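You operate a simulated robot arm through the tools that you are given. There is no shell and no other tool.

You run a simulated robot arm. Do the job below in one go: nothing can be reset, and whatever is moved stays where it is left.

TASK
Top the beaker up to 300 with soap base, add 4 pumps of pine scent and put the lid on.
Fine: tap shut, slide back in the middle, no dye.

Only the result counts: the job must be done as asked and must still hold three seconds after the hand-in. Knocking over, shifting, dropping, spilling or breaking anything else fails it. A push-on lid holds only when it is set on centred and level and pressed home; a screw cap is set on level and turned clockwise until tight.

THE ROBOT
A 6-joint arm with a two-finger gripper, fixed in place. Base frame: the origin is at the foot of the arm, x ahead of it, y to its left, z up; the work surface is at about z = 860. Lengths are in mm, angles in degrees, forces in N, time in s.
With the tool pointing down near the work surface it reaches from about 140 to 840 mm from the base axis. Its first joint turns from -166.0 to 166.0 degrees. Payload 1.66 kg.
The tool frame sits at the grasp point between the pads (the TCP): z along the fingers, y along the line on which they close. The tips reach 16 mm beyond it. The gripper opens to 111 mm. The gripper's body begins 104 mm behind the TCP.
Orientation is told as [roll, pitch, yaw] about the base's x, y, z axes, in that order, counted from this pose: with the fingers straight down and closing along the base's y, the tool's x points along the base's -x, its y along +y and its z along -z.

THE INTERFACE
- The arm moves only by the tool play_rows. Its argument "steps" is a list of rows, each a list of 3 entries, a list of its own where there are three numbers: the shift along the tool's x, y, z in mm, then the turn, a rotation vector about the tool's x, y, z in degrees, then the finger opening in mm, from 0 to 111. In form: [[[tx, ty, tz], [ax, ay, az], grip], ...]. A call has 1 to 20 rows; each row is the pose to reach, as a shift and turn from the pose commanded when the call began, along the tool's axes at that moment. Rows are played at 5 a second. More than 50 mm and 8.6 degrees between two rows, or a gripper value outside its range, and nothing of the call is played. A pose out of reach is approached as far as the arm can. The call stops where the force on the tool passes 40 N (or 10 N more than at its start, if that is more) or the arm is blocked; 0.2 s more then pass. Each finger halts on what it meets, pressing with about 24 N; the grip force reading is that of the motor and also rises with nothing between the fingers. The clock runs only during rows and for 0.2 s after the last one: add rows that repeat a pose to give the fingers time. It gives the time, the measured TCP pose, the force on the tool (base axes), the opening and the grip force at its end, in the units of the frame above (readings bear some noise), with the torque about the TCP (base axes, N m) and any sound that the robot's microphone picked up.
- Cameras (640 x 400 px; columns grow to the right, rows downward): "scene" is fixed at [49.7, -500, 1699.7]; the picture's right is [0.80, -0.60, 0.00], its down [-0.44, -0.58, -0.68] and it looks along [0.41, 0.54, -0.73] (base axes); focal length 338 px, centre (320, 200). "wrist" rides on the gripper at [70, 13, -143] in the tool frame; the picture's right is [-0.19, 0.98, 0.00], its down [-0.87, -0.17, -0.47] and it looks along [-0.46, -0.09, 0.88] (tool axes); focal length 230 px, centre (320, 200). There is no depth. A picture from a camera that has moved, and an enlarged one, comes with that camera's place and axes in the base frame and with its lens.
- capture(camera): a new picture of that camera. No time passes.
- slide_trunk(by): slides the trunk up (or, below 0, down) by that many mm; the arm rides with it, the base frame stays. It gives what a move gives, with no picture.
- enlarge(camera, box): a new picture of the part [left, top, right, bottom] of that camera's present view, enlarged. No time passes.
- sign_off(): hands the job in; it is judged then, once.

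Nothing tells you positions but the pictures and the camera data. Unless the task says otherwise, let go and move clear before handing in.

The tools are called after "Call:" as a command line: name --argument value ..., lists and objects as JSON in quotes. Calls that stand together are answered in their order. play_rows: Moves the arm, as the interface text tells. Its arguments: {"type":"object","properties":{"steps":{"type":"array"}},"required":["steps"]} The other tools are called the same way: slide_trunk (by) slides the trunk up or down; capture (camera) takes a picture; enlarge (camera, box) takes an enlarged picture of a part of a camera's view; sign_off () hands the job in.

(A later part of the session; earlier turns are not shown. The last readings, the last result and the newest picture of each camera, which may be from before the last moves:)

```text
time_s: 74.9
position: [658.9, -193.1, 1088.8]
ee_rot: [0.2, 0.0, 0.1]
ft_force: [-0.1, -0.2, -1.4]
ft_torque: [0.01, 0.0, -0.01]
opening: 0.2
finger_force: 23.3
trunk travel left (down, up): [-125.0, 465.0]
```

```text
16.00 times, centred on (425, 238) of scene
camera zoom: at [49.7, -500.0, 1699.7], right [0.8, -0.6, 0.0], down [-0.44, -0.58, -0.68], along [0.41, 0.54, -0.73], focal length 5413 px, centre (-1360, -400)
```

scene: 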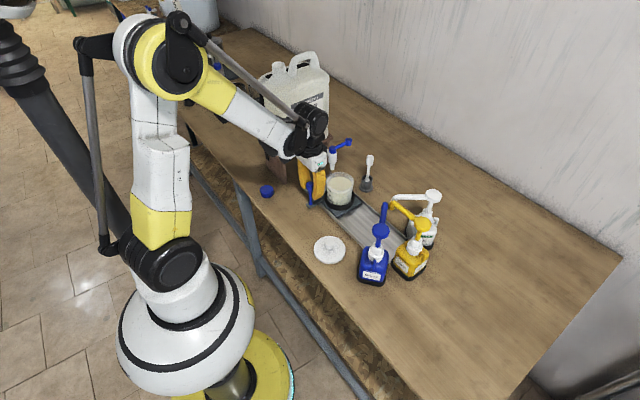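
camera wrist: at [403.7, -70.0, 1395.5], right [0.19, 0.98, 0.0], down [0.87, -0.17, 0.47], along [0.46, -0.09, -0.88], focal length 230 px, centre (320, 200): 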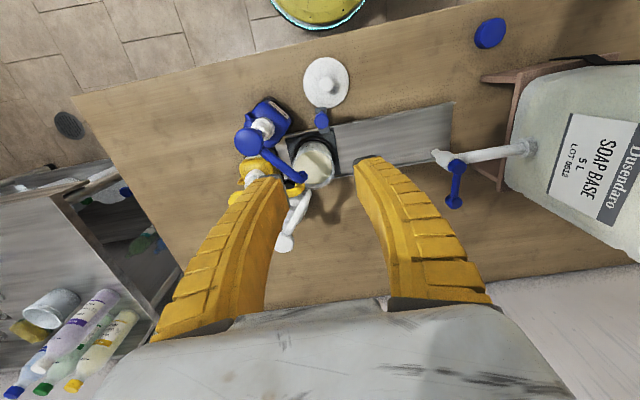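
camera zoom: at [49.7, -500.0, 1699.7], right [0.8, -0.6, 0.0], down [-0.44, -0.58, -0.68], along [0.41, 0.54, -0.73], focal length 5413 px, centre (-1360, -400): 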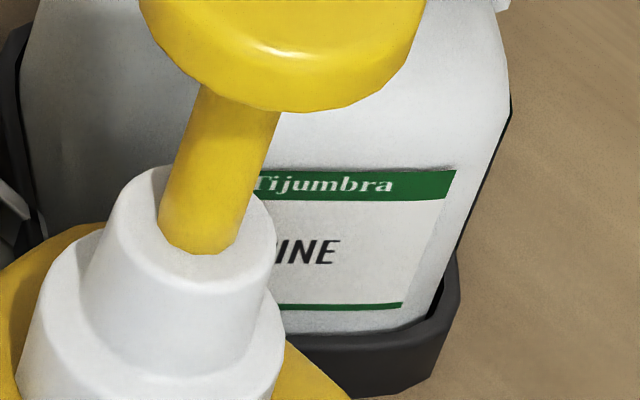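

The white bottle is pine. I'll press slowly with closed fingers and watch the force.

Call:
play_rows --steps '[[[0, 1, 6], [0, 0, 0], 0], [[0, 1, 11], [0, 0, 0], 0], [[0, 1, 14], [0, 0, 0], 0], [[0, 1, 17], [0, 0, 0], 0], [[0, 1, 20], [0, 0, 0], 0], [[0, 1, 22], [0, 0, 0], 0]]'

Call:
enlarge --camera "scene" --box '[360, 150, 460, 260]'

```text
time_s: 76.3
position: [658.7, -190.2, 1067.7]
ee_rot: [0.1, -0.1, 0.1]
ft_force: [0.3, 0.1, 2.1]
ft_torque: [0.01, -0.01, -0.01]
opening: 6.1
finger_force: 28.7
trunk travel left (down, up): [-125.0, 465.0]
```

```text
3.64 times, centred on (410, 205) of scene
camera zoom: at [49.7, -500.0, 1699.7], right [0.8, -0.6, 0.0], down [-0.44, -0.58, -0.68], along [0.41, 0.54, -0.73], focal length 1230 px, centre (-7, 182)
```

zoom: 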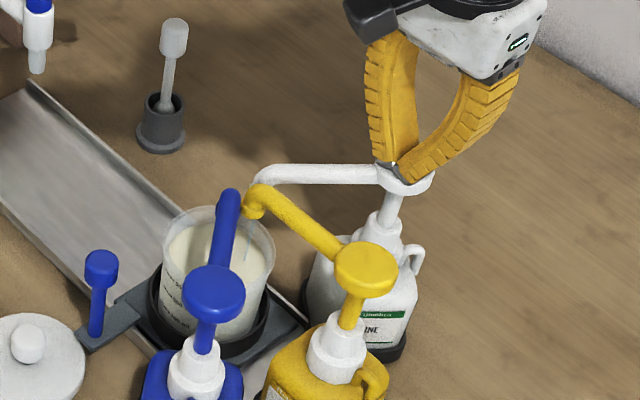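

Call:
play_rows --steps '[[[0, 0, 2], [0, 0, 0], 0], [[0, 0, 4], [0, 0, 0], 0], [[0, 0, 6], [0, 0, 0], 0]]'

Call:
enlarge --camera "scene" --box '[395, 160, 450, 220]'

```text
time_s: 77.1
position: [658.9, -188.7, 1061.7]
ee_rot: [0.0, -0.2, 0.1]
ft_force: [-0.7, -0.7, 4.0]
ft_torque: [0.02, 0.0, 0.0]
opening: 6.2
finger_force: 28.8
trunk travel left (down, up): [-125.0, 465.0]
```

```text
6.67 times, centred on (422, 190) of scene
camera zoom: at [49.7, -500.0, 1699.7], right [0.8, -0.6, 0.0], down [-0.44, -0.58, -0.68], along [0.41, 0.54, -0.73], focal length 2255 px, centre (-363, 267)
```

zoom: 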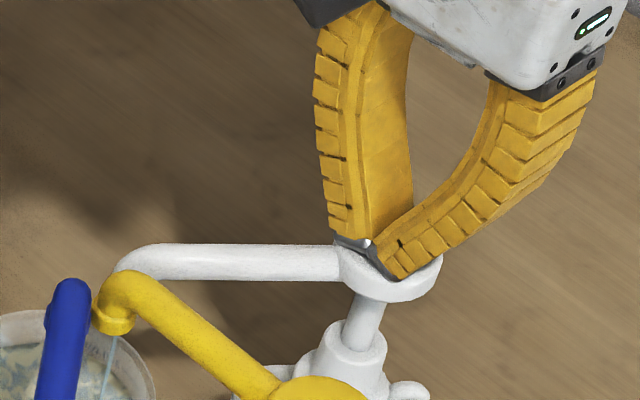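

Pine is dispensing into the beaker. I'll continue the stroke down.

Call:
play_rows --steps '[[[0, 0, 2], [0, 0, 0], 0], [[0, 0, 4], [0, 0, 0], 0], [[0, 0, 6], [0, 0, 0], 0], [[0, 0, 8], [0, 0, 0], 0], [[0, 0, 10], [0, 0, 0], 0]]'

Call:
enlarge --camera "scene" --box '[360, 160, 450, 250]'

```text
time_s: 78.3
position: [658.4, -190.1, 1051.7]
ee_rot: [0.0, -0.1, 0.1]
ft_force: [-0.6, 0.5, 4.6]
ft_torque: [0.01, 0.04, 0.03]
opening: 5.7
finger_force: 28.2
trunk travel left (down, up): [-125.0, 465.0]
```

```text
4.44 times, centred on (405, 205) of scene
camera zoom: at [49.7, -500.0, 1699.7], right [0.8, -0.6, 0.0], down [-0.44, -0.58, -0.68], along [0.41, 0.54, -0.73], focal length 1504 px, centre (-58, 178)
```

zoom: 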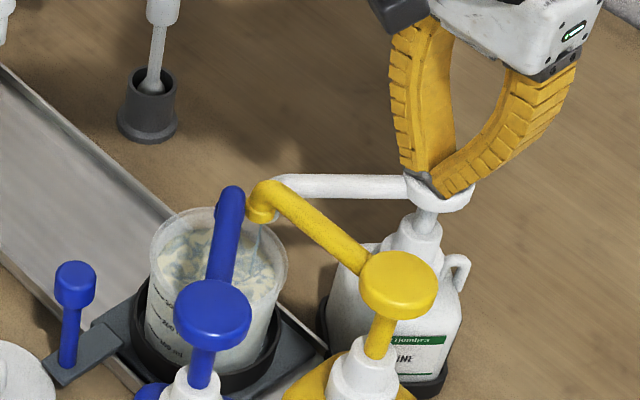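

Call:
play_rows --steps '[[[0, 0, 2], [0, 0, 0], 0], [[0, 0, 4], [0, 0, 0], 0], [[0, 0, 6], [0, 0, 0], 0], [[0, 0, 8], [0, 0, 0], 0]]'

Call:
enlarge --camera "scene" --box '[360, 160, 450, 250]'

```text
time_s: 79.3
position: [659.3, -190.8, 1044.6]
ee_rot: [0.0, 0.0, 0.1]
ft_force: [0.1, 2.8, 5.7]
ft_torque: [0.0, 0.02, -0.03]
opening: 5.9
finger_force: 28.4
trunk travel left (down, up): [-125.0, 465.0]
```

```text
4.44 times, centred on (405, 205) of scene
camera zoom: at [49.7, -500.0, 1699.7], right [0.8, -0.6, 0.0], down [-0.44, -0.58, -0.68], along [0.41, 0.54, -0.73], focal length 1504 px, centre (-58, 178)
```

zoom: 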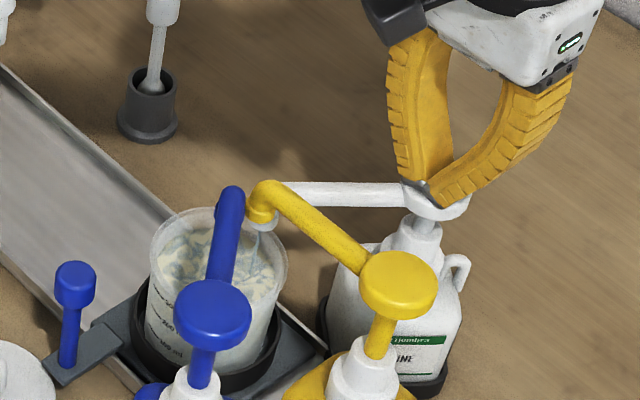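

Call:
play_rows --steps '[[[0, 0, 2], [0, 0, 0], 0], [[0, 0, 4], [0, 0, 0], 0], [[0, 0, 6], [0, 0, 0], 0], [[0, 0, 8], [0, 0, 0], 0], [[0, 0, 8], [0, 0, 0], 0]]'

Call:
enlarge --camera "scene" --box '[360, 160, 450, 250]'

```text
time_s: 80.5
position: [658.5, -191.2, 1036.9]
ee_rot: [-0.1, -0.1, 0.1]
ft_force: [-0.9, -1.6, 7.6]
ft_torque: [-0.03, 0.02, 0.0]
opening: 6.0
finger_force: 28.9
trunk travel left (down, up): [-125.0, 465.0]
```

```text
4.44 times, centred on (405, 205) of scene
camera zoom: at [49.7, -500.0, 1699.7], right [0.8, -0.6, 0.0], down [-0.44, -0.58, -0.68], along [0.41, 0.54, -0.73], focal length 1504 px, centre (-58, 178)
```

zoom: 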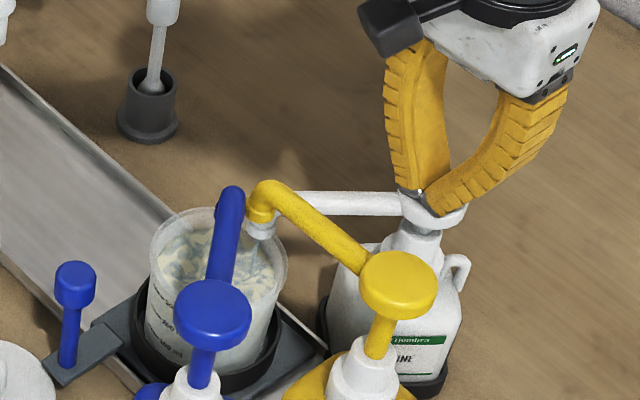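

Call:
play_rows --steps '[[[0, 0, 2], [0, 0, 0], 0], [[0, 0, 4], [0, 0, 0], 0], [[0, 0, 6], [0, 0, 0], 0], [[0, 0, 7], [0, 0, 0], 0], [[0, 0, 7], [0, 0, 0], 0]]'

Call:
enlarge --camera "scene" --box '[360, 160, 450, 250]'

```text
time_s: 81.7
position: [658.7, -190.5, 1029.4]
ee_rot: [-0.1, 0.0, 0.0]
ft_force: [2.2, -0.5, 14.7]
ft_torque: [-0.01, -0.02, 0.04]
opening: 6.0
finger_force: 29.0
trunk travel left (down, up): [-125.0, 465.0]
```

```text
4.44 times, centred on (405, 205) of scene
camera zoom: at [49.7, -500.0, 1699.7], right [0.8, -0.6, 0.0], down [-0.44, -0.58, -0.68], along [0.41, 0.54, -0.73], focal length 1504 px, centre (-58, 178)
```

zoom: 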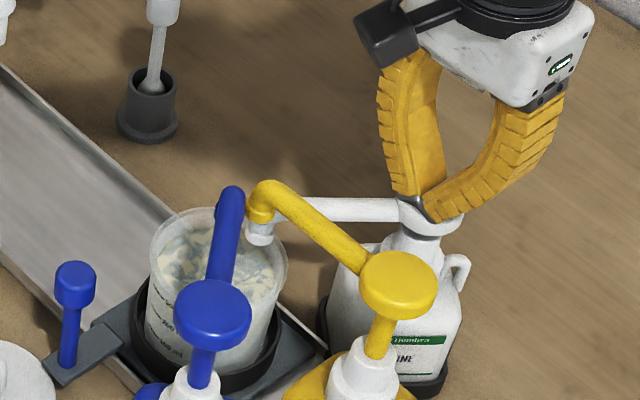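

The pump bottomed out at TCP z≈1030 (14.7 N) and the stream has stopped: that's one pump. I'll raise fully and check that the head returns.

Call:
play_rows --steps '[[[0, 0, -10], [0, 0, 0], 0], [[0, 0, -20], [0, 0, 0], 0], [[0, 0, -30], [0, 0, 0], 0], [[0, 0, -40], [0, 0, 0], 0], [[0, 0, -50], [0, 0, 0], 0], [[0, 0, -60], [0, 0, 0], 0], [[0, 0, -60], [0, 0, 0], 0], [[0, 0, -60], [0, 0, 0], 0]]'

Call:
enlarge --camera "scene" --box '[360, 160, 450, 250]'

```text
time_s: 83.5
position: [659.0, -190.7, 1087.4]
ee_rot: [0.2, 0.0, 0.2]
ft_force: [0.8, -0.1, -0.5]
ft_torque: [-0.01, -0.02, -0.04]
opening: 0.3
finger_force: 28.7
trunk travel left (down, up): [-125.0, 465.0]
```

```text
4.44 times, centred on (405, 205) of scene
camera zoom: at [49.7, -500.0, 1699.7], right [0.8, -0.6, 0.0], down [-0.44, -0.58, -0.68], along [0.41, 0.54, -0.73], focal length 1504 px, centre (-58, 178)
```

zoom: 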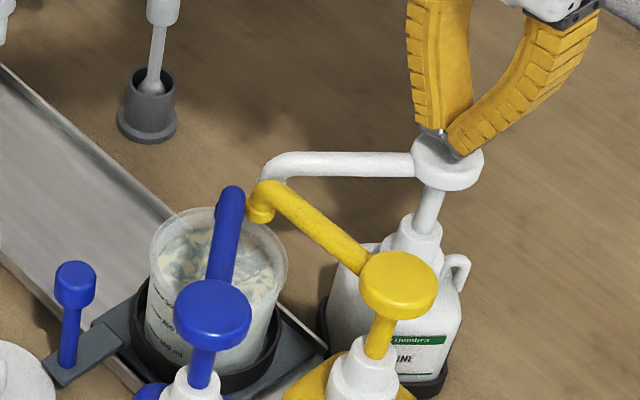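

The head returned fully. Repeating the same stroke for pump 2.

Call:
play_rows --steps '[[[0, 0, 10], [0, 0, 0], 0], [[0, 0, 16], [0, 0, 0], 0], [[0, 0, 20], [0, 0, 0], 0], [[0, 0, 24], [0, 0, 0], 0], [[0, 0, 28], [0, 0, 0], 0], [[0, 0, 32], [0, 0, 0], 0], [[0, 0, 36], [0, 0, 0], 0], [[0, 0, 40], [0, 0, 0], 0], [[0, 0, 44], [0, 0, 0], 0], [[0, 0, 48], [0, 0, 0], 0], [[0, 0, 52], [0, 0, 0], 0], [[0, 0, 56], [0, 0, 0], 0], [[0, 0, 60], [0, 0, 0], 0], [[0, 0, 60], [0, 0, 0], 0], [[0, 0, 60], [0, 0, 0], 0]]'

Call:
enlarge --camera "scene" --box '[360, 160, 450, 250]'

```text
time_s: 86.7
position: [658.2, -190.6, 1029.0]
ee_rot: [0.0, -0.1, 0.1]
ft_force: [3.2, -1.6, 13.5]
ft_torque: [-0.04, -0.05, -0.05]
opening: 6.0
finger_force: 29.4
trunk travel left (down, up): [-125.0, 465.0]
```

```text
4.44 times, centred on (405, 205) of scene
camera zoom: at [49.7, -500.0, 1699.7], right [0.8, -0.6, 0.0], down [-0.44, -0.58, -0.68], along [0.41, 0.54, -0.73], focal length 1504 px, centre (-58, 178)
```

zoom: 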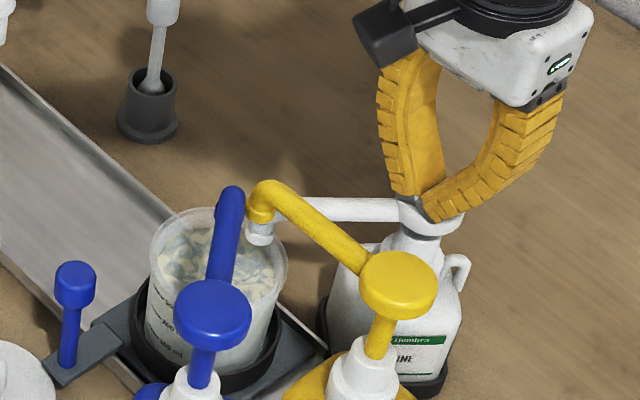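

Call:
play_rows --steps '[[[0, 0, -10], [0, 0, 0], 0], [[0, 0, -20], [0, 0, 0], 0], [[0, 0, -30], [0, 0, 0], 0], [[0, 0, -40], [0, 0, 0], 0], [[0, 0, -50], [0, 0, 0], 0], [[0, 0, -60], [0, 0, 0], 0], [[0, 0, -60], [0, 0, 0], 0], [[0, 0, -60], [0, 0, 0], 0]]'

Call:
enlarge --camera "scene" --box '[360, 160, 450, 250]'

```text
time_s: 88.5
position: [659.1, -190.6, 1089.5]
ee_rot: [0.0, 0.0, 0.1]
ft_force: [0.0, -0.2, 0.4]
ft_torque: [-0.05, 0.0, 0.03]
opening: 0.0
finger_force: 28.6
trunk travel left (down, up): [-125.0, 465.0]
```

```text
4.44 times, centred on (405, 205) of scene
camera zoom: at [49.7, -500.0, 1699.7], right [0.8, -0.6, 0.0], down [-0.44, -0.58, -0.68], along [0.41, 0.54, -0.73], focal length 1504 px, centre (-58, 178)
```

zoom: 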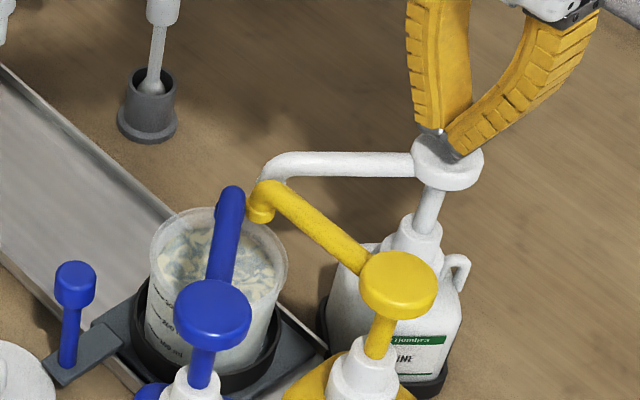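

Two pumps are done and the head is fully back up. Pump 3 next.

Call:
play_rows --steps '[[[0, 0, 10], [0, 0, 0], 0], [[0, 0, 16], [0, 0, 0], 0], [[0, 0, 20], [0, 0, 0], 0], [[0, 0, 24], [0, 0, 0], 0], [[0, 0, 28], [0, 0, 0], 0], [[0, 0, 32], [0, 0, 0], 0], [[0, 0, 36], [0, 0, 0], 0], [[0, 0, 40], [0, 0, 0], 0], [[0, 0, 44], [0, 0, 0], 0], [[0, 0, 48], [0, 0, 0], 0], [[0, 0, 52], [0, 0, 0], 0], [[0, 0, 56], [0, 0, 0], 0], [[0, 0, 60], [0, 0, 0], 0], [[0, 0, 60], [0, 0, 0], 0], [[0, 0, 60], [0, 0, 0], 0]]'

Call:
enlarge --camera "scene" --box '[360, 160, 450, 250]'

```text
time_s: 91.7
position: [657.8, -189.6, 1030.4]
ee_rot: [-0.1, -0.2, 0.1]
ft_force: [0.1, 2.5, 10.3]
ft_torque: [0.04, 0.01, 0.03]
opening: 6.0
finger_force: 28.6
trunk travel left (down, up): [-125.0, 465.0]
```

```text
4.44 times, centred on (405, 205) of scene
camera zoom: at [49.7, -500.0, 1699.7], right [0.8, -0.6, 0.0], down [-0.44, -0.58, -0.68], along [0.41, 0.54, -0.73], focal length 1504 px, centre (-58, 178)
```

zoom: 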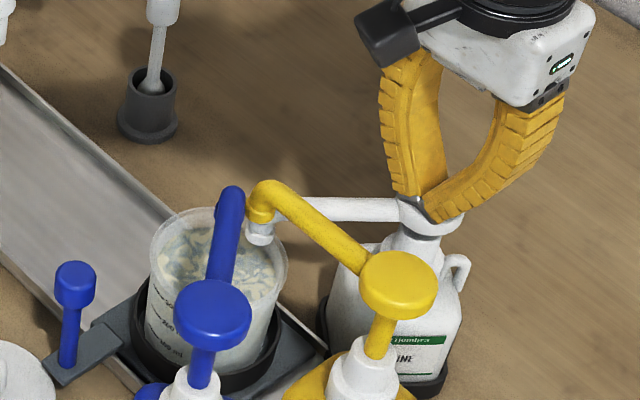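

Force is a bit lower this time, so I'll press 2 mm more to be sure it has bottomed, then raise.

Call:
play_rows --steps '[[[0, 0, 2], [0, 0, 0], 0], [[0, 0, 2], [0, 0, 0], 0]]'

Call:
play_rows --steps '[[[0, 0, -12], [0, 0, 0], 0], [[0, 0, -22], [0, 0, 0], 0], [[0, 0, -32], [0, 0, 0], 0], [[0, 0, -42], [0, 0, 0], 0], [[0, 0, -52], [0, 0, 0], 0], [[0, 0, -62], [0, 0, 0], 0], [[0, 0, -62], [0, 0, 0], 0], [[0, 0, -62], [0, 0, 0], 0]]'

Call:
enlarge --camera "scene" --box '[360, 160, 450, 250]'

```text
time_s: 92.3
position: [658.4, -190.7, 1028.4]
ee_rot: [0.1, 0.0, 0.1]
ft_force: [2.3, 0.6, 16.4]
ft_torque: [0.01, -0.01, 0.01]
opening: 6.0
finger_force: 28.4
trunk travel left (down, up): [-125.0, 465.0]
```

```text
time_s: 94.1
position: [657.3, -189.8, 1089.5]
ee_rot: [0.1, 0.0, 0.2]
ft_force: [0.6, -0.3, 0.1]
ft_torque: [0.0, -0.01, 0.02]
opening: 0.0
finger_force: 28.9
trunk travel left (down, up): [-125.0, 465.0]
```

```text
4.44 times, centred on (405, 205) of scene
camera zoom: at [49.7, -500.0, 1699.7], right [0.8, -0.6, 0.0], down [-0.44, -0.58, -0.68], along [0.41, 0.54, -0.73], focal length 1504 px, centre (-58, 178)
```

zoom: 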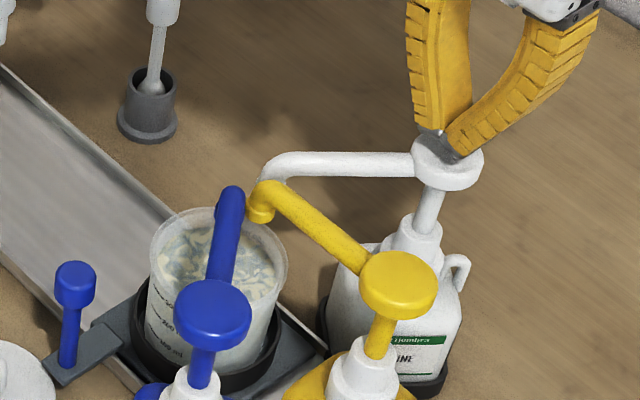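

Three pumps are done. Pump 4 next.

Call:
play_rows --steps '[[[0, 0, 10], [0, 0, 0], 0], [[0, 0, 16], [0, 0, 0], 0], [[0, 0, 20], [0, 0, 0], 0], [[0, 0, 24], [0, 0, 0], 0], [[0, 0, 28], [0, 0, 0], 0], [[0, 0, 32], [0, 0, 0], 0], [[0, 0, 36], [0, 0, 0], 0], [[0, 0, 40], [0, 0, 0], 0], [[0, 0, 44], [0, 0, 0], 0], [[0, 0, 48], [0, 0, 0], 0], [[0, 0, 52], [0, 0, 0], 0], [[0, 0, 56], [0, 0, 0], 0], [[0, 0, 61.5], [0, 0, 0], 0], [[0, 0, 61.5], [0, 0, 0], 0], [[0, 0, 61.5], [0, 0, 0], 0]]'

Call:
enlarge --camera "scene" --box '[360, 160, 450, 250]'

```text
time_s: 97.3
position: [658.6, -189.2, 1027.3]
ee_rot: [0.0, -0.1, 0.1]
ft_force: [4.1, 0.8, 15.4]
ft_torque: [-0.02, -0.03, 0.01]
opening: 6.2
finger_force: 29.1
trunk travel left (down, up): [-125.0, 465.0]
```

```text
4.44 times, centred on (405, 205) of scene
camera zoom: at [49.7, -500.0, 1699.7], right [0.8, -0.6, 0.0], down [-0.44, -0.58, -0.68], along [0.41, 0.54, -0.73], focal length 1504 px, centre (-58, 178)
```

zoom: 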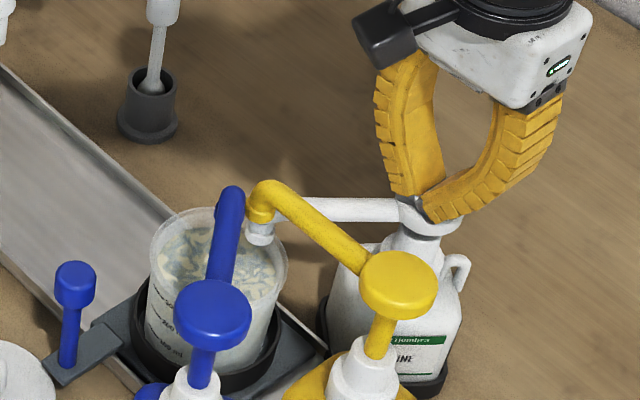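

Four pumps are done. I'll rise clear and move back over the carriage knob.

Call:
play_rows --steps '[[[0, 0, -12], [0, 0, 0], 0], [[0, 0, -24], [0, 0, 0], 0], [[0, 0, -36], [0, 0, 0], 0], [[0, 0, -48], [0, 0, 0], 0], [[0, 0, -62], [0, 0, 0], 0], [[0, 0, -100], [0, 0, 0], 0], [[0, 0, -145], [0, 0, 0], 0], [[0, 0, -190], [0, 0, 0], 0], [[0, 0, -223], [0, 0, 0], 0]]'

Call:
enlarge --camera "scene" --box '[360, 160, 450, 250]'

```text
time_s: 99.3
position: [657.1, -191.2, 1248.2]
ee_rot: [0.0, -0.2, 0.1]
ft_force: [-0.9, 1.0, 0.1]
ft_torque: [-0.02, 0.03, -0.02]
opening: 0.0
finger_force: 28.5
trunk travel left (down, up): [-125.0, 465.0]
```

```text
4.44 times, centred on (405, 205) of scene
camera zoom: at [49.7, -500.0, 1699.7], right [0.8, -0.6, 0.0], down [-0.44, -0.58, -0.68], along [0.41, 0.54, -0.73], focal length 1504 px, centre (-58, 178)
```

zoom: 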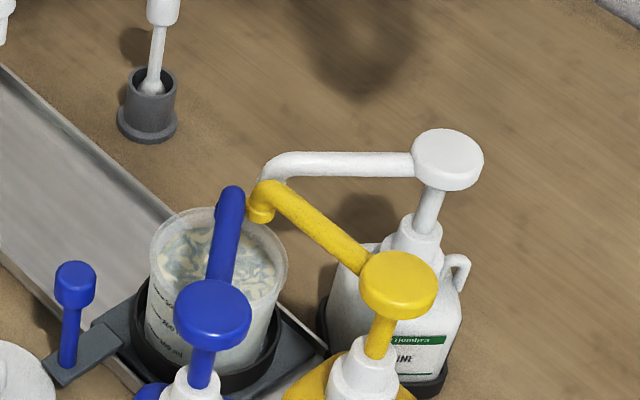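

Call:
play_rows --steps '[[[37, 22, 0], [0, 0, 0], 30], [[74, 44, 0], [0, 0, 0], 46], [[111, 66, 0], [0, 0, 0], 46], [[148, 88, 0], [0, 0, 0], 46], [[185, 110, 0], [0, 0, 0], 46], [[185, 110, 0], [0, 0, 0], 46]]'

Call:
enlarge --camera "wrist" --box '[230, 60, 410, 200]'

```text
time_s: 100.7
position: [474.5, -83.0, 1250.5]
ee_rot: [0.0, 0.0, 0.1]
ft_force: [-0.4, -0.4, 0.3]
ft_torque: [-0.03, 0.0, 0.05]
opening: 48.3
finger_force: 1.2
trunk travel left (down, up): [-125.0, 465.0]
```

```text
2.86 times, centred on (320, 130) of wrist
camera zoom: at [403.9, -69.2, 1393.4], right [0.19, 0.98, 0.0], down [0.87, -0.17, 0.47], along [0.46, -0.09, -0.88], focal length 657 px, centre (320, 400)
```

zoom: 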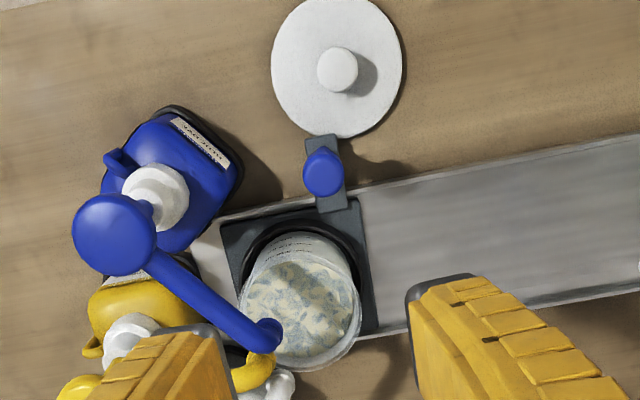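

Call:
play_rows --steps '[[[2, 2, 48], [0, 0, 0], 46], [[2, 2, 96], [0, 0, 0], 46], [[2, 2, 144], [0, 0, 0], 46], [[2, 2, 192], [0, 0, 0], 46], [[2, 2, 240], [0, 0, 0], 46], [[2, 2, 275], [0, 0, 0], 46], [[2, 2, 292], [0, 0, 0], 46], [[2, 2, 292], [0, 0, 0], 36], [[2, 2, 292], [0, 0, 0], 34]]'

Call:
capture --camera "wrist"

Call:
enlarge --camera "scene" --box '[320, 160, 430, 260]'

```text
time_s: 102.7
position: [472.8, -77.4, 957.9]
ee_rot: [0.1, -0.1, 0.1]
ft_force: [0.1, -0.8, 0.0]
ft_torque: [-0.02, 0.04, -0.01]
opening: 36.7
finger_force: 1.9
trunk travel left (down, up): [-125.0, 465.0]
```

```text
taken
camera wrist: at [401.6, -64.0, 1101.6], right [0.19, 0.98, 0.0], down [0.87, -0.17, 0.47], along [0.46, -0.09, -0.88], focal length 230 px, centre (320, 200)
```

wrist: 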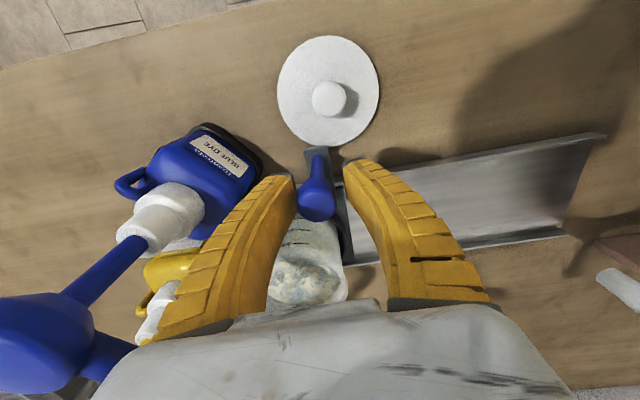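

```text
4.00 times, centred on (375, 210) of scene
camera zoom: at [49.7, -500.0, 1699.7], right [0.8, -0.6, 0.0], down [-0.44, -0.58, -0.68], along [0.41, 0.54, -0.73], focal length 1353 px, centre (100, 160)
```

zoom: 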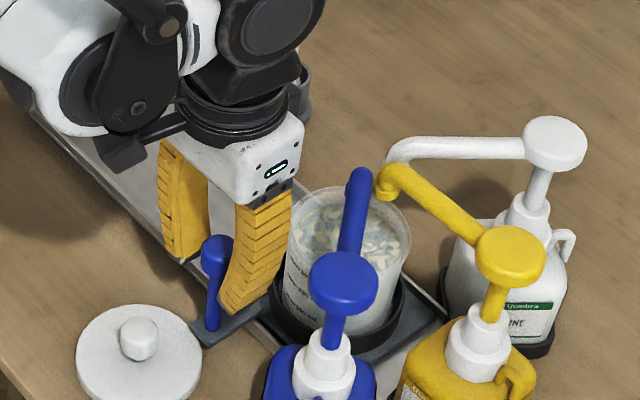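

Straddled again. I'll slide the carriage back to its middle position.

Call:
play_rows --steps '[[[0, 6, 0], [0, 0, 0], 34], [[0, 12, 0], [0, 0, 0], 34], [[0, 18, 0], [0, 0, 0], 34], [[0, 24, 0], [0, 0, 0], 34], [[0, 30, 0], [0, 0, 0], 34], [[0, 36, 0], [0, 0, 0], 34], [[0, 42, 0], [0, 0, 0], 34], [[0, 48, 0], [0, 0, 0], 34], [[0, 54, 0], [0, 0, 0], 34], [[0, 60, 0], [0, 0, 0], 34], [[0, 66, 0], [0, 0, 0], 34], [[0, 72, 0], [0, 0, 0], 34], [[0, 78, 0], [0, 0, 0], 34], [[0, 84, 0], [0, 0, 0], 34], [[0, 90, 0], [0, 0, 0], 34], [[0, 96, 0], [0, 0, 0], 34], [[0, 101, 0], [0, 0, 0], 34], [[0, 106, 0], [0, 0, 0], 34], [[0, 109, 0], [0, 0, 0], 34], [[0, 112, 0], [0, 0, 0], 34]]'

Call:
capture --camera "wrist"

Call:
enlarge --camera "scene" --box '[300, 170, 420, 245]'

```text
time_s: 106.9
position: [471.2, 34.1, 957.9]
ee_rot: [0.1, -0.1, 0.1]
ft_force: [1.1, -0.3, 1.0]
ft_torque: [-0.01, -0.01, 0.03]
opening: 36.6
finger_force: 1.3
trunk travel left (down, up): [-125.0, 465.0]
```

```text
taken
camera wrist: at [401.2, 46.9, 1101.7], right [0.19, 0.98, 0.0], down [0.87, -0.17, 0.47], along [0.46, -0.09, -0.88], focal length 230 px, centre (320, 200)
```

wrist: 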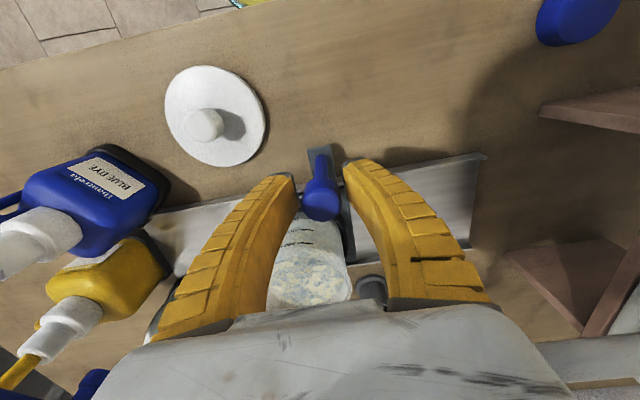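

```text
5.33 times, centred on (360, 208) of scene
camera zoom: at [49.7, -500.0, 1699.7], right [0.8, -0.6, 0.0], down [-0.44, -0.58, -0.68], along [0.41, 0.54, -0.73], focal length 1804 px, centre (107, 160)
```

zoom: 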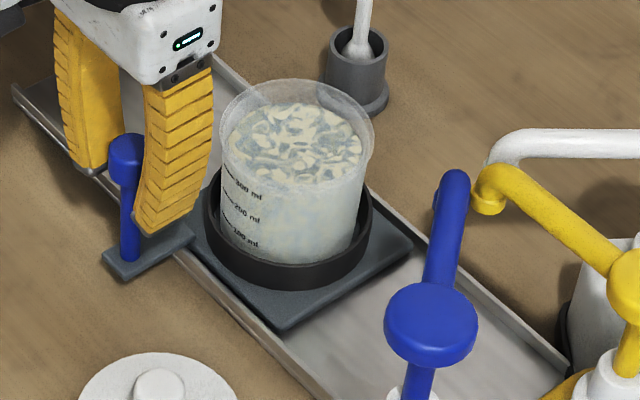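

The carriage is back exactly at its starting (middle) position. I'll lift clear and head over to the lid.

Call:
play_rows --steps '[[[0, 0, 0], [0, 0, 0], 44], [[0, 0, 0], [0, 0, 0], 48], [[0, 0, -45], [0, 0, 0], 48], [[0, 0, -90], [0, 0, 0], 48], [[0, 0, -135], [0, 0, 0], 48], [[0, 0, -180], [0, 0, 0], 48], [[0, 0, -180], [0, 0, 0], 48]]'

Call:
play_rows --steps '[[[35, -25, 0], [0, 0, 0], 60], [[70, -50, 0], [0, 0, 0], 60], [[105, -75, 0], [0, 0, 0], 60], [[130, -93, 0], [0, 0, 0], 60], [[130, -93, 0], [0, 0, 0], 60]]'

Call:
capture --camera "wrist"

Call:
enlarge --camera "wrist" --box '[240, 120, 400, 240]'

Call:
enlarge --camera "scene" --box '[305, 225, 357, 275]'

Call:
enlarge --camera "scene" --box '[332, 178, 380, 226]'

```text
time_s: 108.5
position: [469.3, 32.0, 1137.3]
ee_rot: [0.1, 0.0, 0.0]
ft_force: [0.2, -0.8, -0.2]
ft_torque: [0.01, -0.01, 0.02]
opening: 50.2
finger_force: 1.1
trunk travel left (down, up): [-125.0, 465.0]
```

```text
time_s: 109.7
position: [340.6, -61.0, 1139.1]
ee_rot: [0.0, 0.1, 0.1]
ft_force: [0.6, -0.2, 0.8]
ft_torque: [-0.02, 0.02, 0.04]
opening: 61.8
finger_force: 1.2
trunk travel left (down, up): [-125.0, 465.0]
```

```text
taken
camera wrist: at [270.3, -47.3, 1281.5], right [0.19, 0.98, 0.0], down [0.87, -0.17, 0.47], along [0.46, -0.09, -0.88], focal length 230 px, centre (320, 200)
```

wrist: 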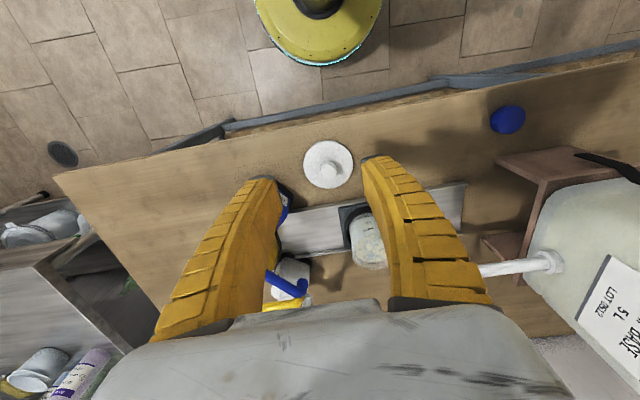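

```text
3.33 times, centred on (320, 180) of wrist
camera zoom: at [270.3, -47.3, 1281.5], right [0.19, 0.98, 0.0], down [0.87, -0.17, 0.47], along [0.46, -0.09, -0.88], focal length 767 px, centre (320, 267)
```

zoom: 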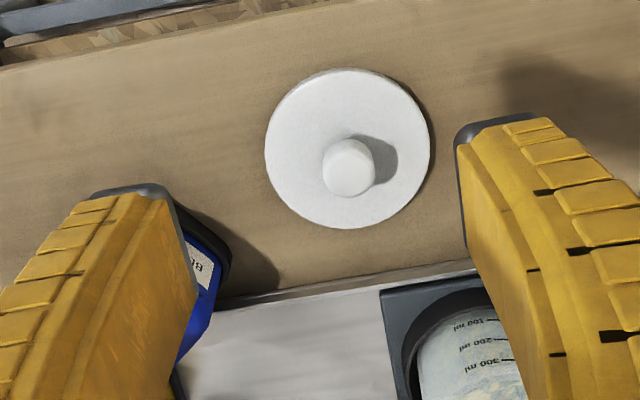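

```text
8.00 times, centred on (331, 250) of scene
camera zoom: at [49.7, -500.0, 1699.7], right [0.8, -0.6, 0.0], down [-0.44, -0.58, -0.68], along [0.41, 0.54, -0.73], focal length 2706 px, centre (232, -200)
```

zoom: 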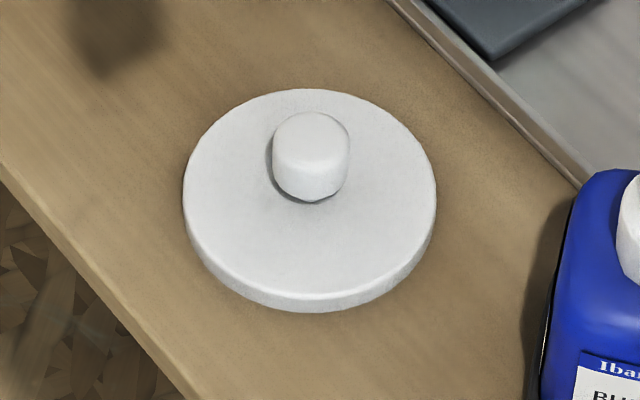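

```text
8.33 times, centred on (356, 202) of scene
camera zoom: at [49.7, -500.0, 1699.7], right [0.8, -0.6, 0.0], down [-0.44, -0.58, -0.68], along [0.41, 0.54, -0.73], focal length 2819 px, centre (20, 183)
```

zoom: 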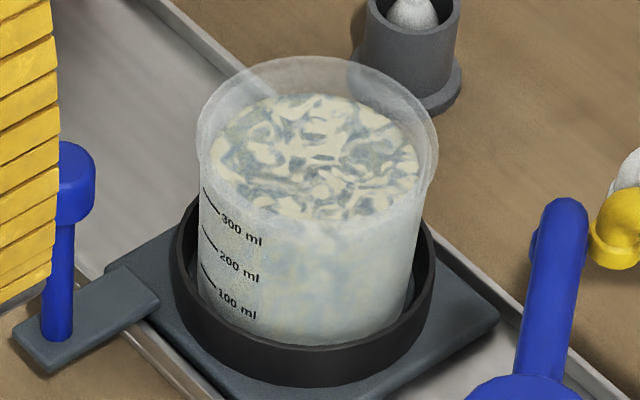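

The lid knob is at about (414, -59), about 28 mm wide with its top near z≈896. I'll hover over it, refine, then centre on it.

Call:
play_rows --steps '[[[-35, 1, 10], [0, 0, 0], 60], [[-74, 1.5, 40], [0, 0, 0], 60], [[-74, 1.5, 85], [0, 0, 0], 60], [[-74, 1.5, 129], [0, 0, 0], 60], [[-74, 1.5, 129], [0, 0, 0], 60]]'

Call:
capture --camera "wrist"

Call:
enlarge --camera "scene" --box '[290, 200, 380, 275]'

```text
time_s: 110.9
position: [416.3, -55.7, 1008.8]
ee_rot: [0.1, -0.1, 0.1]
ft_force: [0.1, 0.2, -0.5]
ft_torque: [0.0, 0.03, 0.03]
opening: 61.9
finger_force: 0.9
trunk travel left (down, up): [-125.0, 465.0]
```

```text
taken
camera wrist: at [345.8, -43.2, 1152.1], right [0.19, 0.98, 0.0], down [0.87, -0.17, 0.47], along [0.46, -0.09, -0.88], focal length 230 px, centre (320, 200)
```

wrist: 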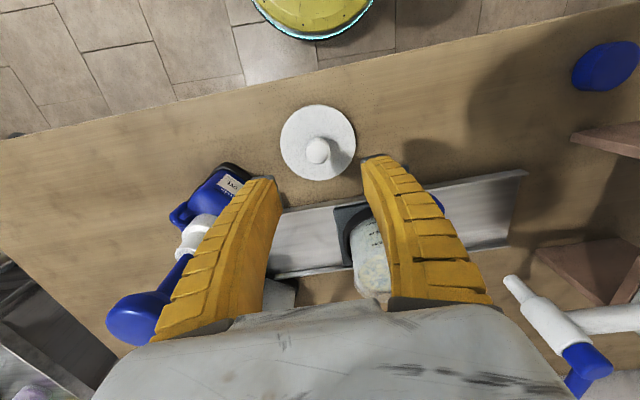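

```text
5.33 times, centred on (335, 238) of scene
camera zoom: at [49.7, -500.0, 1699.7], right [0.8, -0.6, 0.0], down [-0.44, -0.58, -0.68], along [0.41, 0.54, -0.73], focal length 1804 px, centre (240, 0)
```

zoom: 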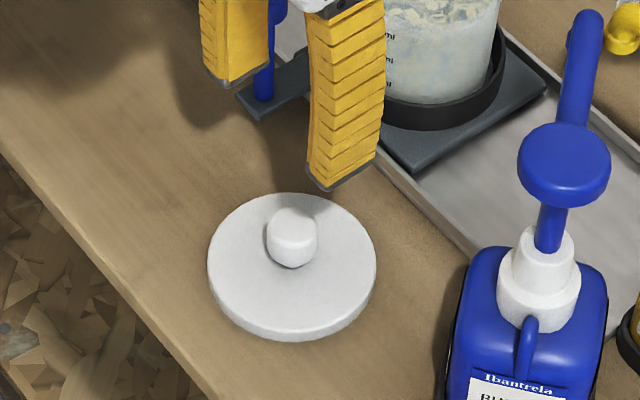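

Call:
enlarge --camera "wrist" --box '[260, 90, 380, 190]'

```text
4.00 times, centred on (320, 140) of wrist
camera zoom: at [345.8, -43.2, 1152.1], right [0.19, 0.98, 0.0], down [0.87, -0.17, 0.47], along [0.46, -0.09, -0.88], focal length 920 px, centre (320, 440)
```

zoom: 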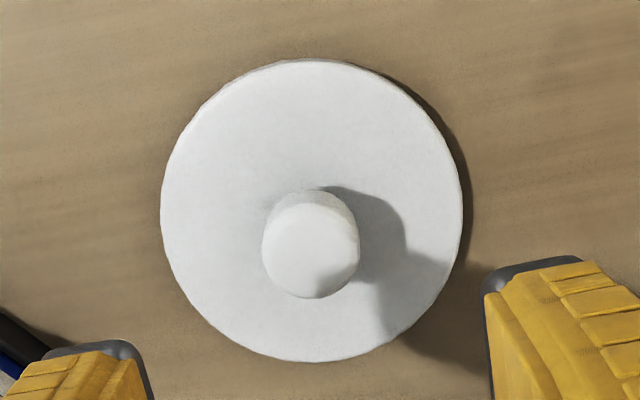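

Call:
play_rows --steps '[[[0, -4, 40], [0, 0, 0], 60], [[0, -4, 80], [0, 0, 0], 60], [[0, -4, 105], [0, 0, 0], 60], [[0, -4, 116], [0, 0, 0], 60], [[0, -4, 116], [0, 0, 0], 60]]'

Call:
capture --camera "wrist"

Call:
enlarge --camera "scene" --box '[305, 220, 365, 270]'

```text
time_s: 112.1
position: [417.0, -61.9, 893.6]
ee_rot: [0.0, 0.0, 0.1]
ft_force: [-0.5, 0.5, 0.3]
ft_torque: [0.01, 0.02, -0.01]
opening: 62.1
finger_force: 0.6
trunk travel left (down, up): [-125.0, 465.0]
```

```text
taken
camera wrist: at [346.5, -48.4, 1036.6], right [0.19, 0.98, 0.0], down [0.87, -0.17, 0.47], along [0.46, -0.09, -0.88], focal length 230 px, centre (320, 200)
```

wrist: 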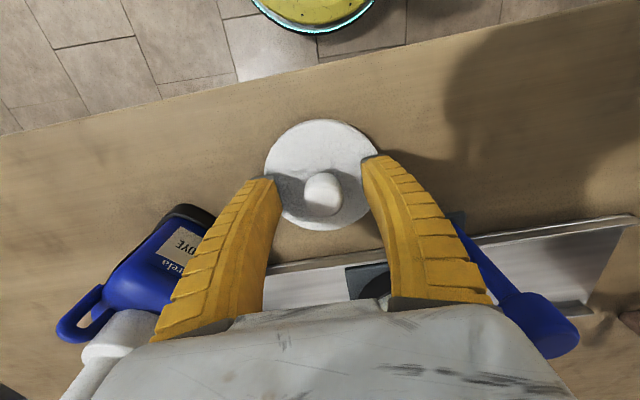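

```text
8.00 times, centred on (335, 245) of scene
camera zoom: at [49.7, -500.0, 1699.7], right [0.8, -0.6, 0.0], down [-0.44, -0.58, -0.68], along [0.41, 0.54, -0.73], focal length 2706 px, centre (200, -160)
```

zoom: 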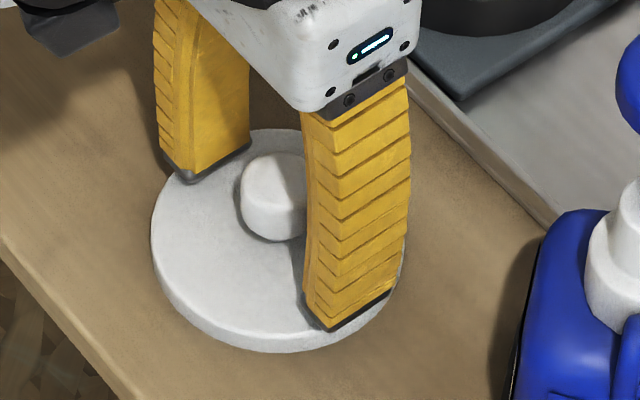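

Call:
play_rows --steps '[[[0, 0, 0], [0, 0, 0], 45], [[0, 0, 0], [0, 0, 0], 35], [[0, 0, 0], [0, 0, 0], 25], [[0, 0, 0], [0, 0, 0], 20], [[0, 0, 0], [0, 0, 0], 20], [[0, 0, 0], [0, 0, 0], 60], [[0, 0, 0], [0, 0, 0], 60]]'

Call:
play_rows --steps '[[[0, 0, -45], [0, 0, 0], 60], [[0, 0, -90], [0, 0, 0], 60], [[0, 0, -116], [0, 0, 0], 60], [[0, 0, -116], [0, 0, 0], 60]]'

Call:
enlarge --camera "wrist" --box '[260, 90, 380, 190]'

```text
time_s: 113.7
position: [416.9, -61.8, 893.5]
ee_rot: [0.0, 0.0, 0.0]
ft_force: [0.6, -0.1, 0.3]
ft_torque: [0.0, -0.01, -0.05]
opening: 62.1
finger_force: 0.8
trunk travel left (down, up): [-125.0, 465.0]
```

```text
time_s: 114.7
position: [418.0, -62.7, 1009.1]
ee_rot: [0.0, 0.1, 0.1]
ft_force: [0.0, 0.0, -0.1]
ft_torque: [-0.01, -0.04, -0.02]
opening: 62.1
finger_force: 1.4
trunk travel left (down, up): [-125.0, 465.0]
```

```text
4.00 times, centred on (320, 140) of wrist
camera zoom: at [347.5, -49.2, 1152.1], right [0.19, 0.98, 0.0], down [0.87, -0.17, 0.47], along [0.46, -0.09, -0.88], focal length 920 px, centre (320, 440)
```

zoom: 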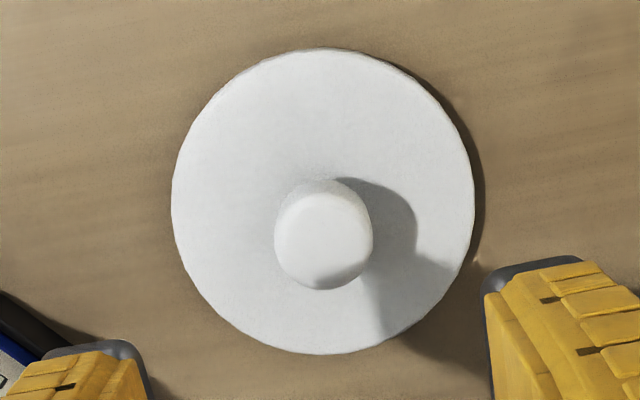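

The lid is self-centred in y. Now I'll hover over the beaker at the same relative height, so the lid-to-beaker displacement can be measured by matching pictures.

Call:
play_rows --steps '[[[0, 0, -46], [0, 0, 0], 60], [[0, 0, -92], [0, 0, 0], 60], [[-35, 15, -92], [0, 0, 0], 60], [[-70, 30, -92], [0, 0, 0], 60], [[-105, 46, -92], [0, 0, 0], 60], [[-140, 61, -92], [0, 0, 0], 60], [[-140, 61, -92], [0, 0, 0], 60]]'

Call:
enlarge --camera "wrist" --box '[260, 90, 380, 190]'

Call:
capture --camera "wrist"

```text
time_s: 116.3
position: [558.1, 0.1, 1101.6]
ee_rot: [0.0, -0.1, 0.1]
ft_force: [-0.6, 0.1, 0.3]
ft_torque: [0.0, 0.02, -0.03]
opening: 62.0
finger_force: 1.5
trunk travel left (down, up): [-125.0, 465.0]
```

```text
4.00 times, centred on (320, 140) of wrist
camera zoom: at [488.0, 12.9, 1244.5], right [0.19, 0.98, 0.0], down [0.87, -0.17, 0.47], along [0.46, -0.09, -0.88], focal length 920 px, centre (320, 440)
```

zoom: 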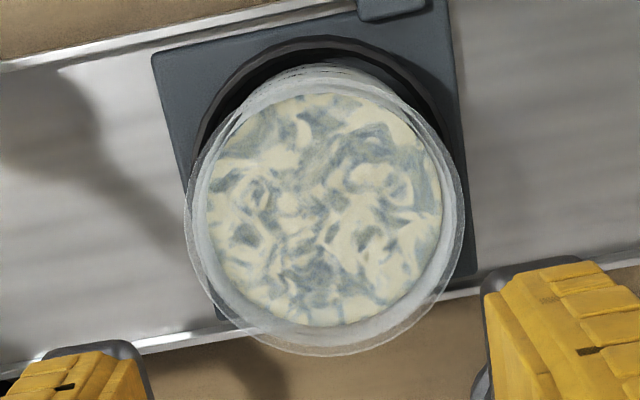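

```text
taken
camera wrist: at [488.0, 12.9, 1244.5], right [0.19, 0.98, 0.0], down [0.87, -0.17, 0.47], along [0.46, -0.09, -0.88], focal length 230 px, centre (320, 200)
```

wrist: 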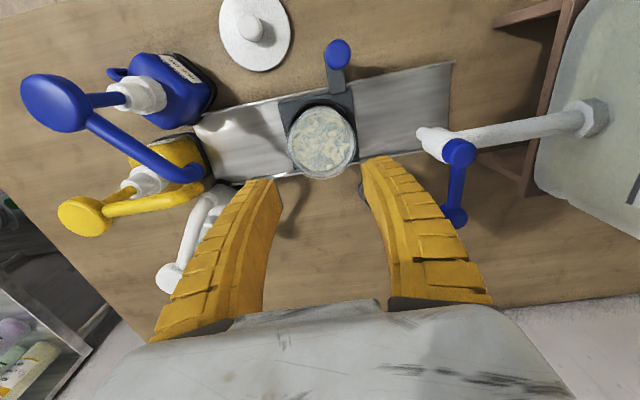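

Call:
enlarge --camera "wrist" --box '[300, 100, 345, 125]'

Call:
enlarge --camera "wrist" --box '[300, 160, 345, 185]'

Call:
enlarge --camera "wrist" --box '[280, 130, 300, 160]'

Call:
enlarge --camera "wrist" --box '[345, 130, 365, 160]'

```text
14.22 times, centred on (322, 112) of wrist
camera zoom: at [488.0, 12.9, 1244.5], right [0.19, 0.98, 0.0], down [0.87, -0.17, 0.47], along [0.46, -0.09, -0.88], focal length 3272 px, centre (284, 1444)
```

zoom: 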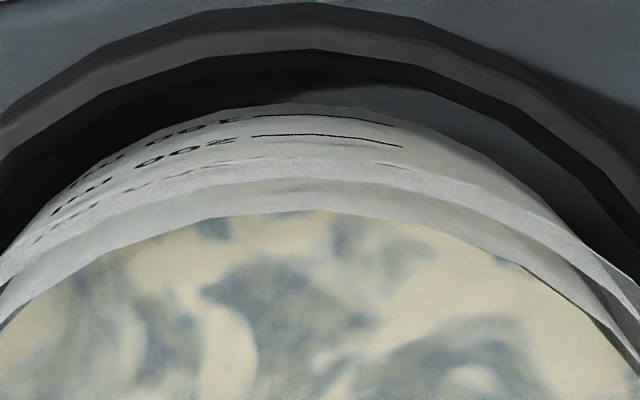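

```text
14.22 times, centred on (322, 172) of wrist
camera zoom: at [488.0, 12.9, 1244.5], right [0.19, 0.98, 0.0], down [0.87, -0.17, 0.47], along [0.46, -0.09, -0.88], focal length 3272 px, centre (284, 591)
```

zoom: 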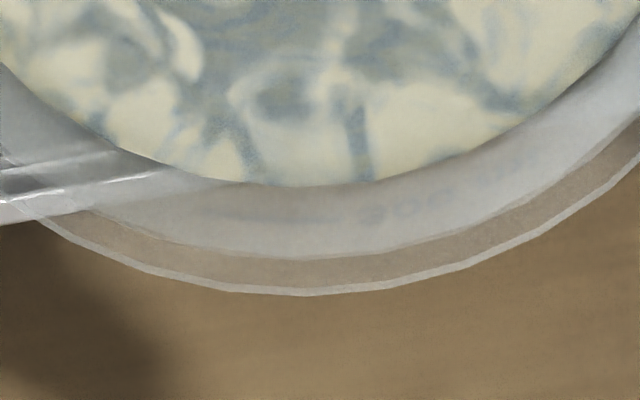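

```text
13.33 times, centred on (290, 145) of wrist
camera zoom: at [488.0, 12.9, 1244.5], right [0.19, 0.98, 0.0], down [0.87, -0.17, 0.47], along [0.46, -0.09, -0.88], focal length 3068 px, centre (720, 933)
```

zoom: 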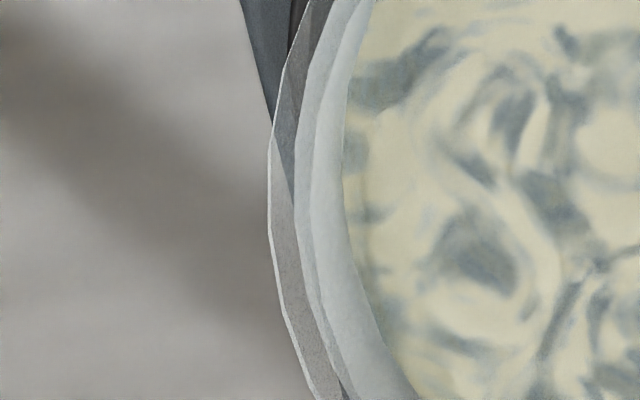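

```text
13.33 times, centred on (355, 145) of wrist
camera zoom: at [488.0, 12.9, 1244.5], right [0.19, 0.98, 0.0], down [0.87, -0.17, 0.47], along [0.46, -0.09, -0.88], focal length 3068 px, centre (-147, 933)
```

zoom: 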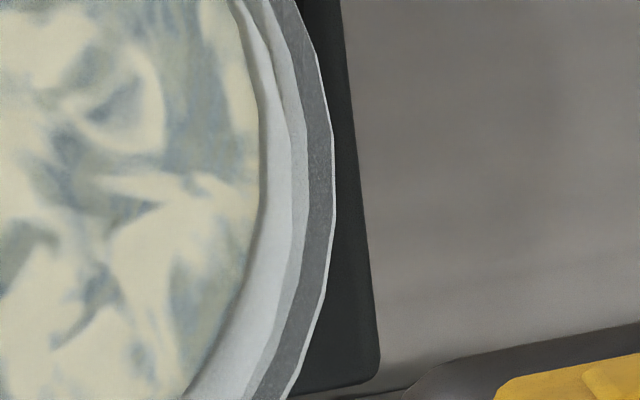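

Call:
play_rows --steps '[[[35, -15, 0], [0, 0, 0], 60], [[70, -30, 0], [0, 0, 0], 60], [[105, -46, 0], [0, 0, 0], 60], [[140, -61, 0], [0, 0, 0], 60], [[140, -61, 46], [0, 0, 0], 60], [[140, -61, 92], [0, 0, 0], 60], [[140, -61, 92], [0, 0, 0], 60], [[140, -61, 92], [0, 0, 0], 60]]'

Call:
enlarge --camera "wrist" --box '[300, 95, 345, 120]'

Call:
enlarge --camera "wrist" --box '[300, 160, 345, 185]'

Call:
enlarge --camera "wrist" --box '[275, 125, 295, 155]'

Call:
enlarge --camera "wrist" --box '[345, 125, 365, 155]'

```text
time_s: 118.1
position: [414.9, -60.6, 1010.3]
ee_rot: [0.1, 0.0, 0.2]
ft_force: [0.5, -0.2, 0.3]
ft_torque: [0.0, -0.02, -0.02]
opening: 62.1
finger_force: 1.7
trunk travel left (down, up): [-125.0, 465.0]
```

```text
14.22 times, centred on (322, 108) of wrist
camera zoom: at [345.1, -47.4, 1153.2], right [0.19, 0.98, 0.0], down [0.87, -0.17, 0.47], along [0.46, -0.09, -0.88], focal length 3272 px, centre (284, 1516)
```

zoom: 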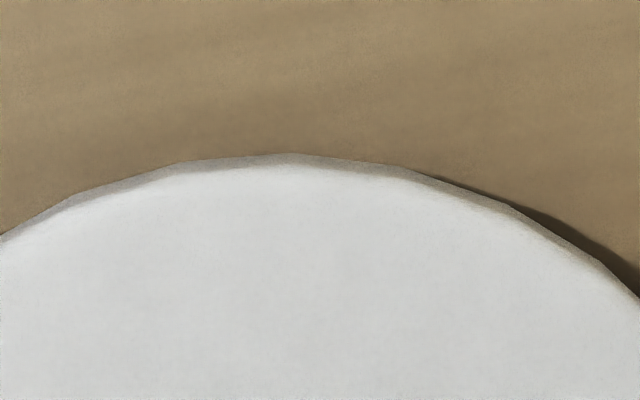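

```text
14.22 times, centred on (322, 172) of wrist
camera zoom: at [345.1, -47.4, 1153.2], right [0.19, 0.98, 0.0], down [0.87, -0.17, 0.47], along [0.46, -0.09, -0.88], focal length 3272 px, centre (284, 591)
```

zoom: 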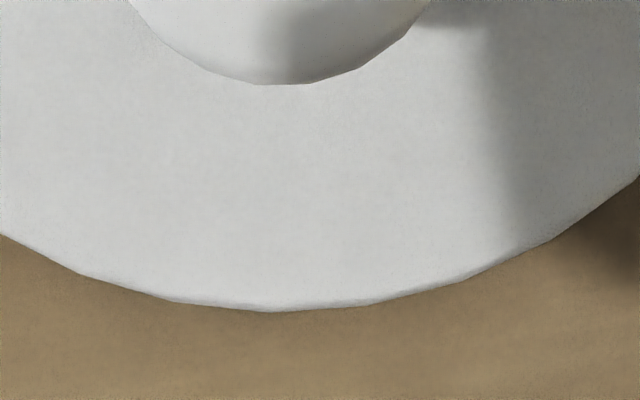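

```text
13.33 times, centred on (285, 140) of wrist
camera zoom: at [345.1, -47.4, 1153.2], right [0.19, 0.98, 0.0], down [0.87, -0.17, 0.47], along [0.46, -0.09, -0.88], focal length 3068 px, centre (787, 1000)
```

zoom: 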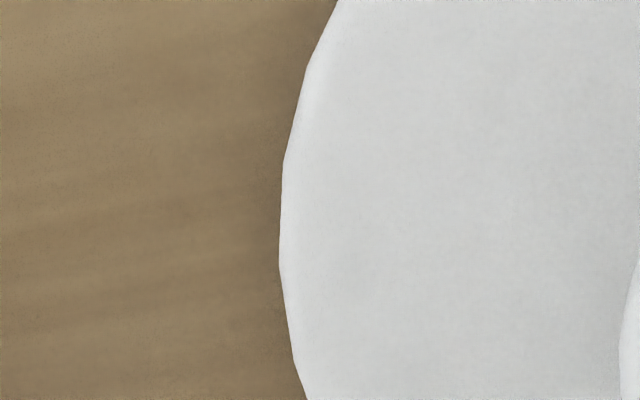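

```text
13.33 times, centred on (355, 140) of wrist
camera zoom: at [345.1, -47.4, 1153.2], right [0.19, 0.98, 0.0], down [0.87, -0.17, 0.47], along [0.46, -0.09, -0.88], focal length 3068 px, centre (-147, 1000)
```

zoom: 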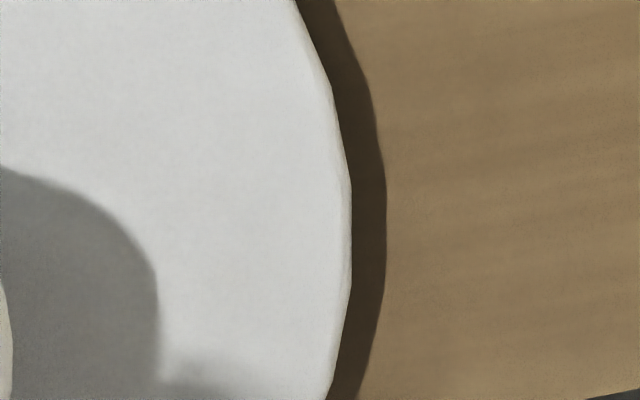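

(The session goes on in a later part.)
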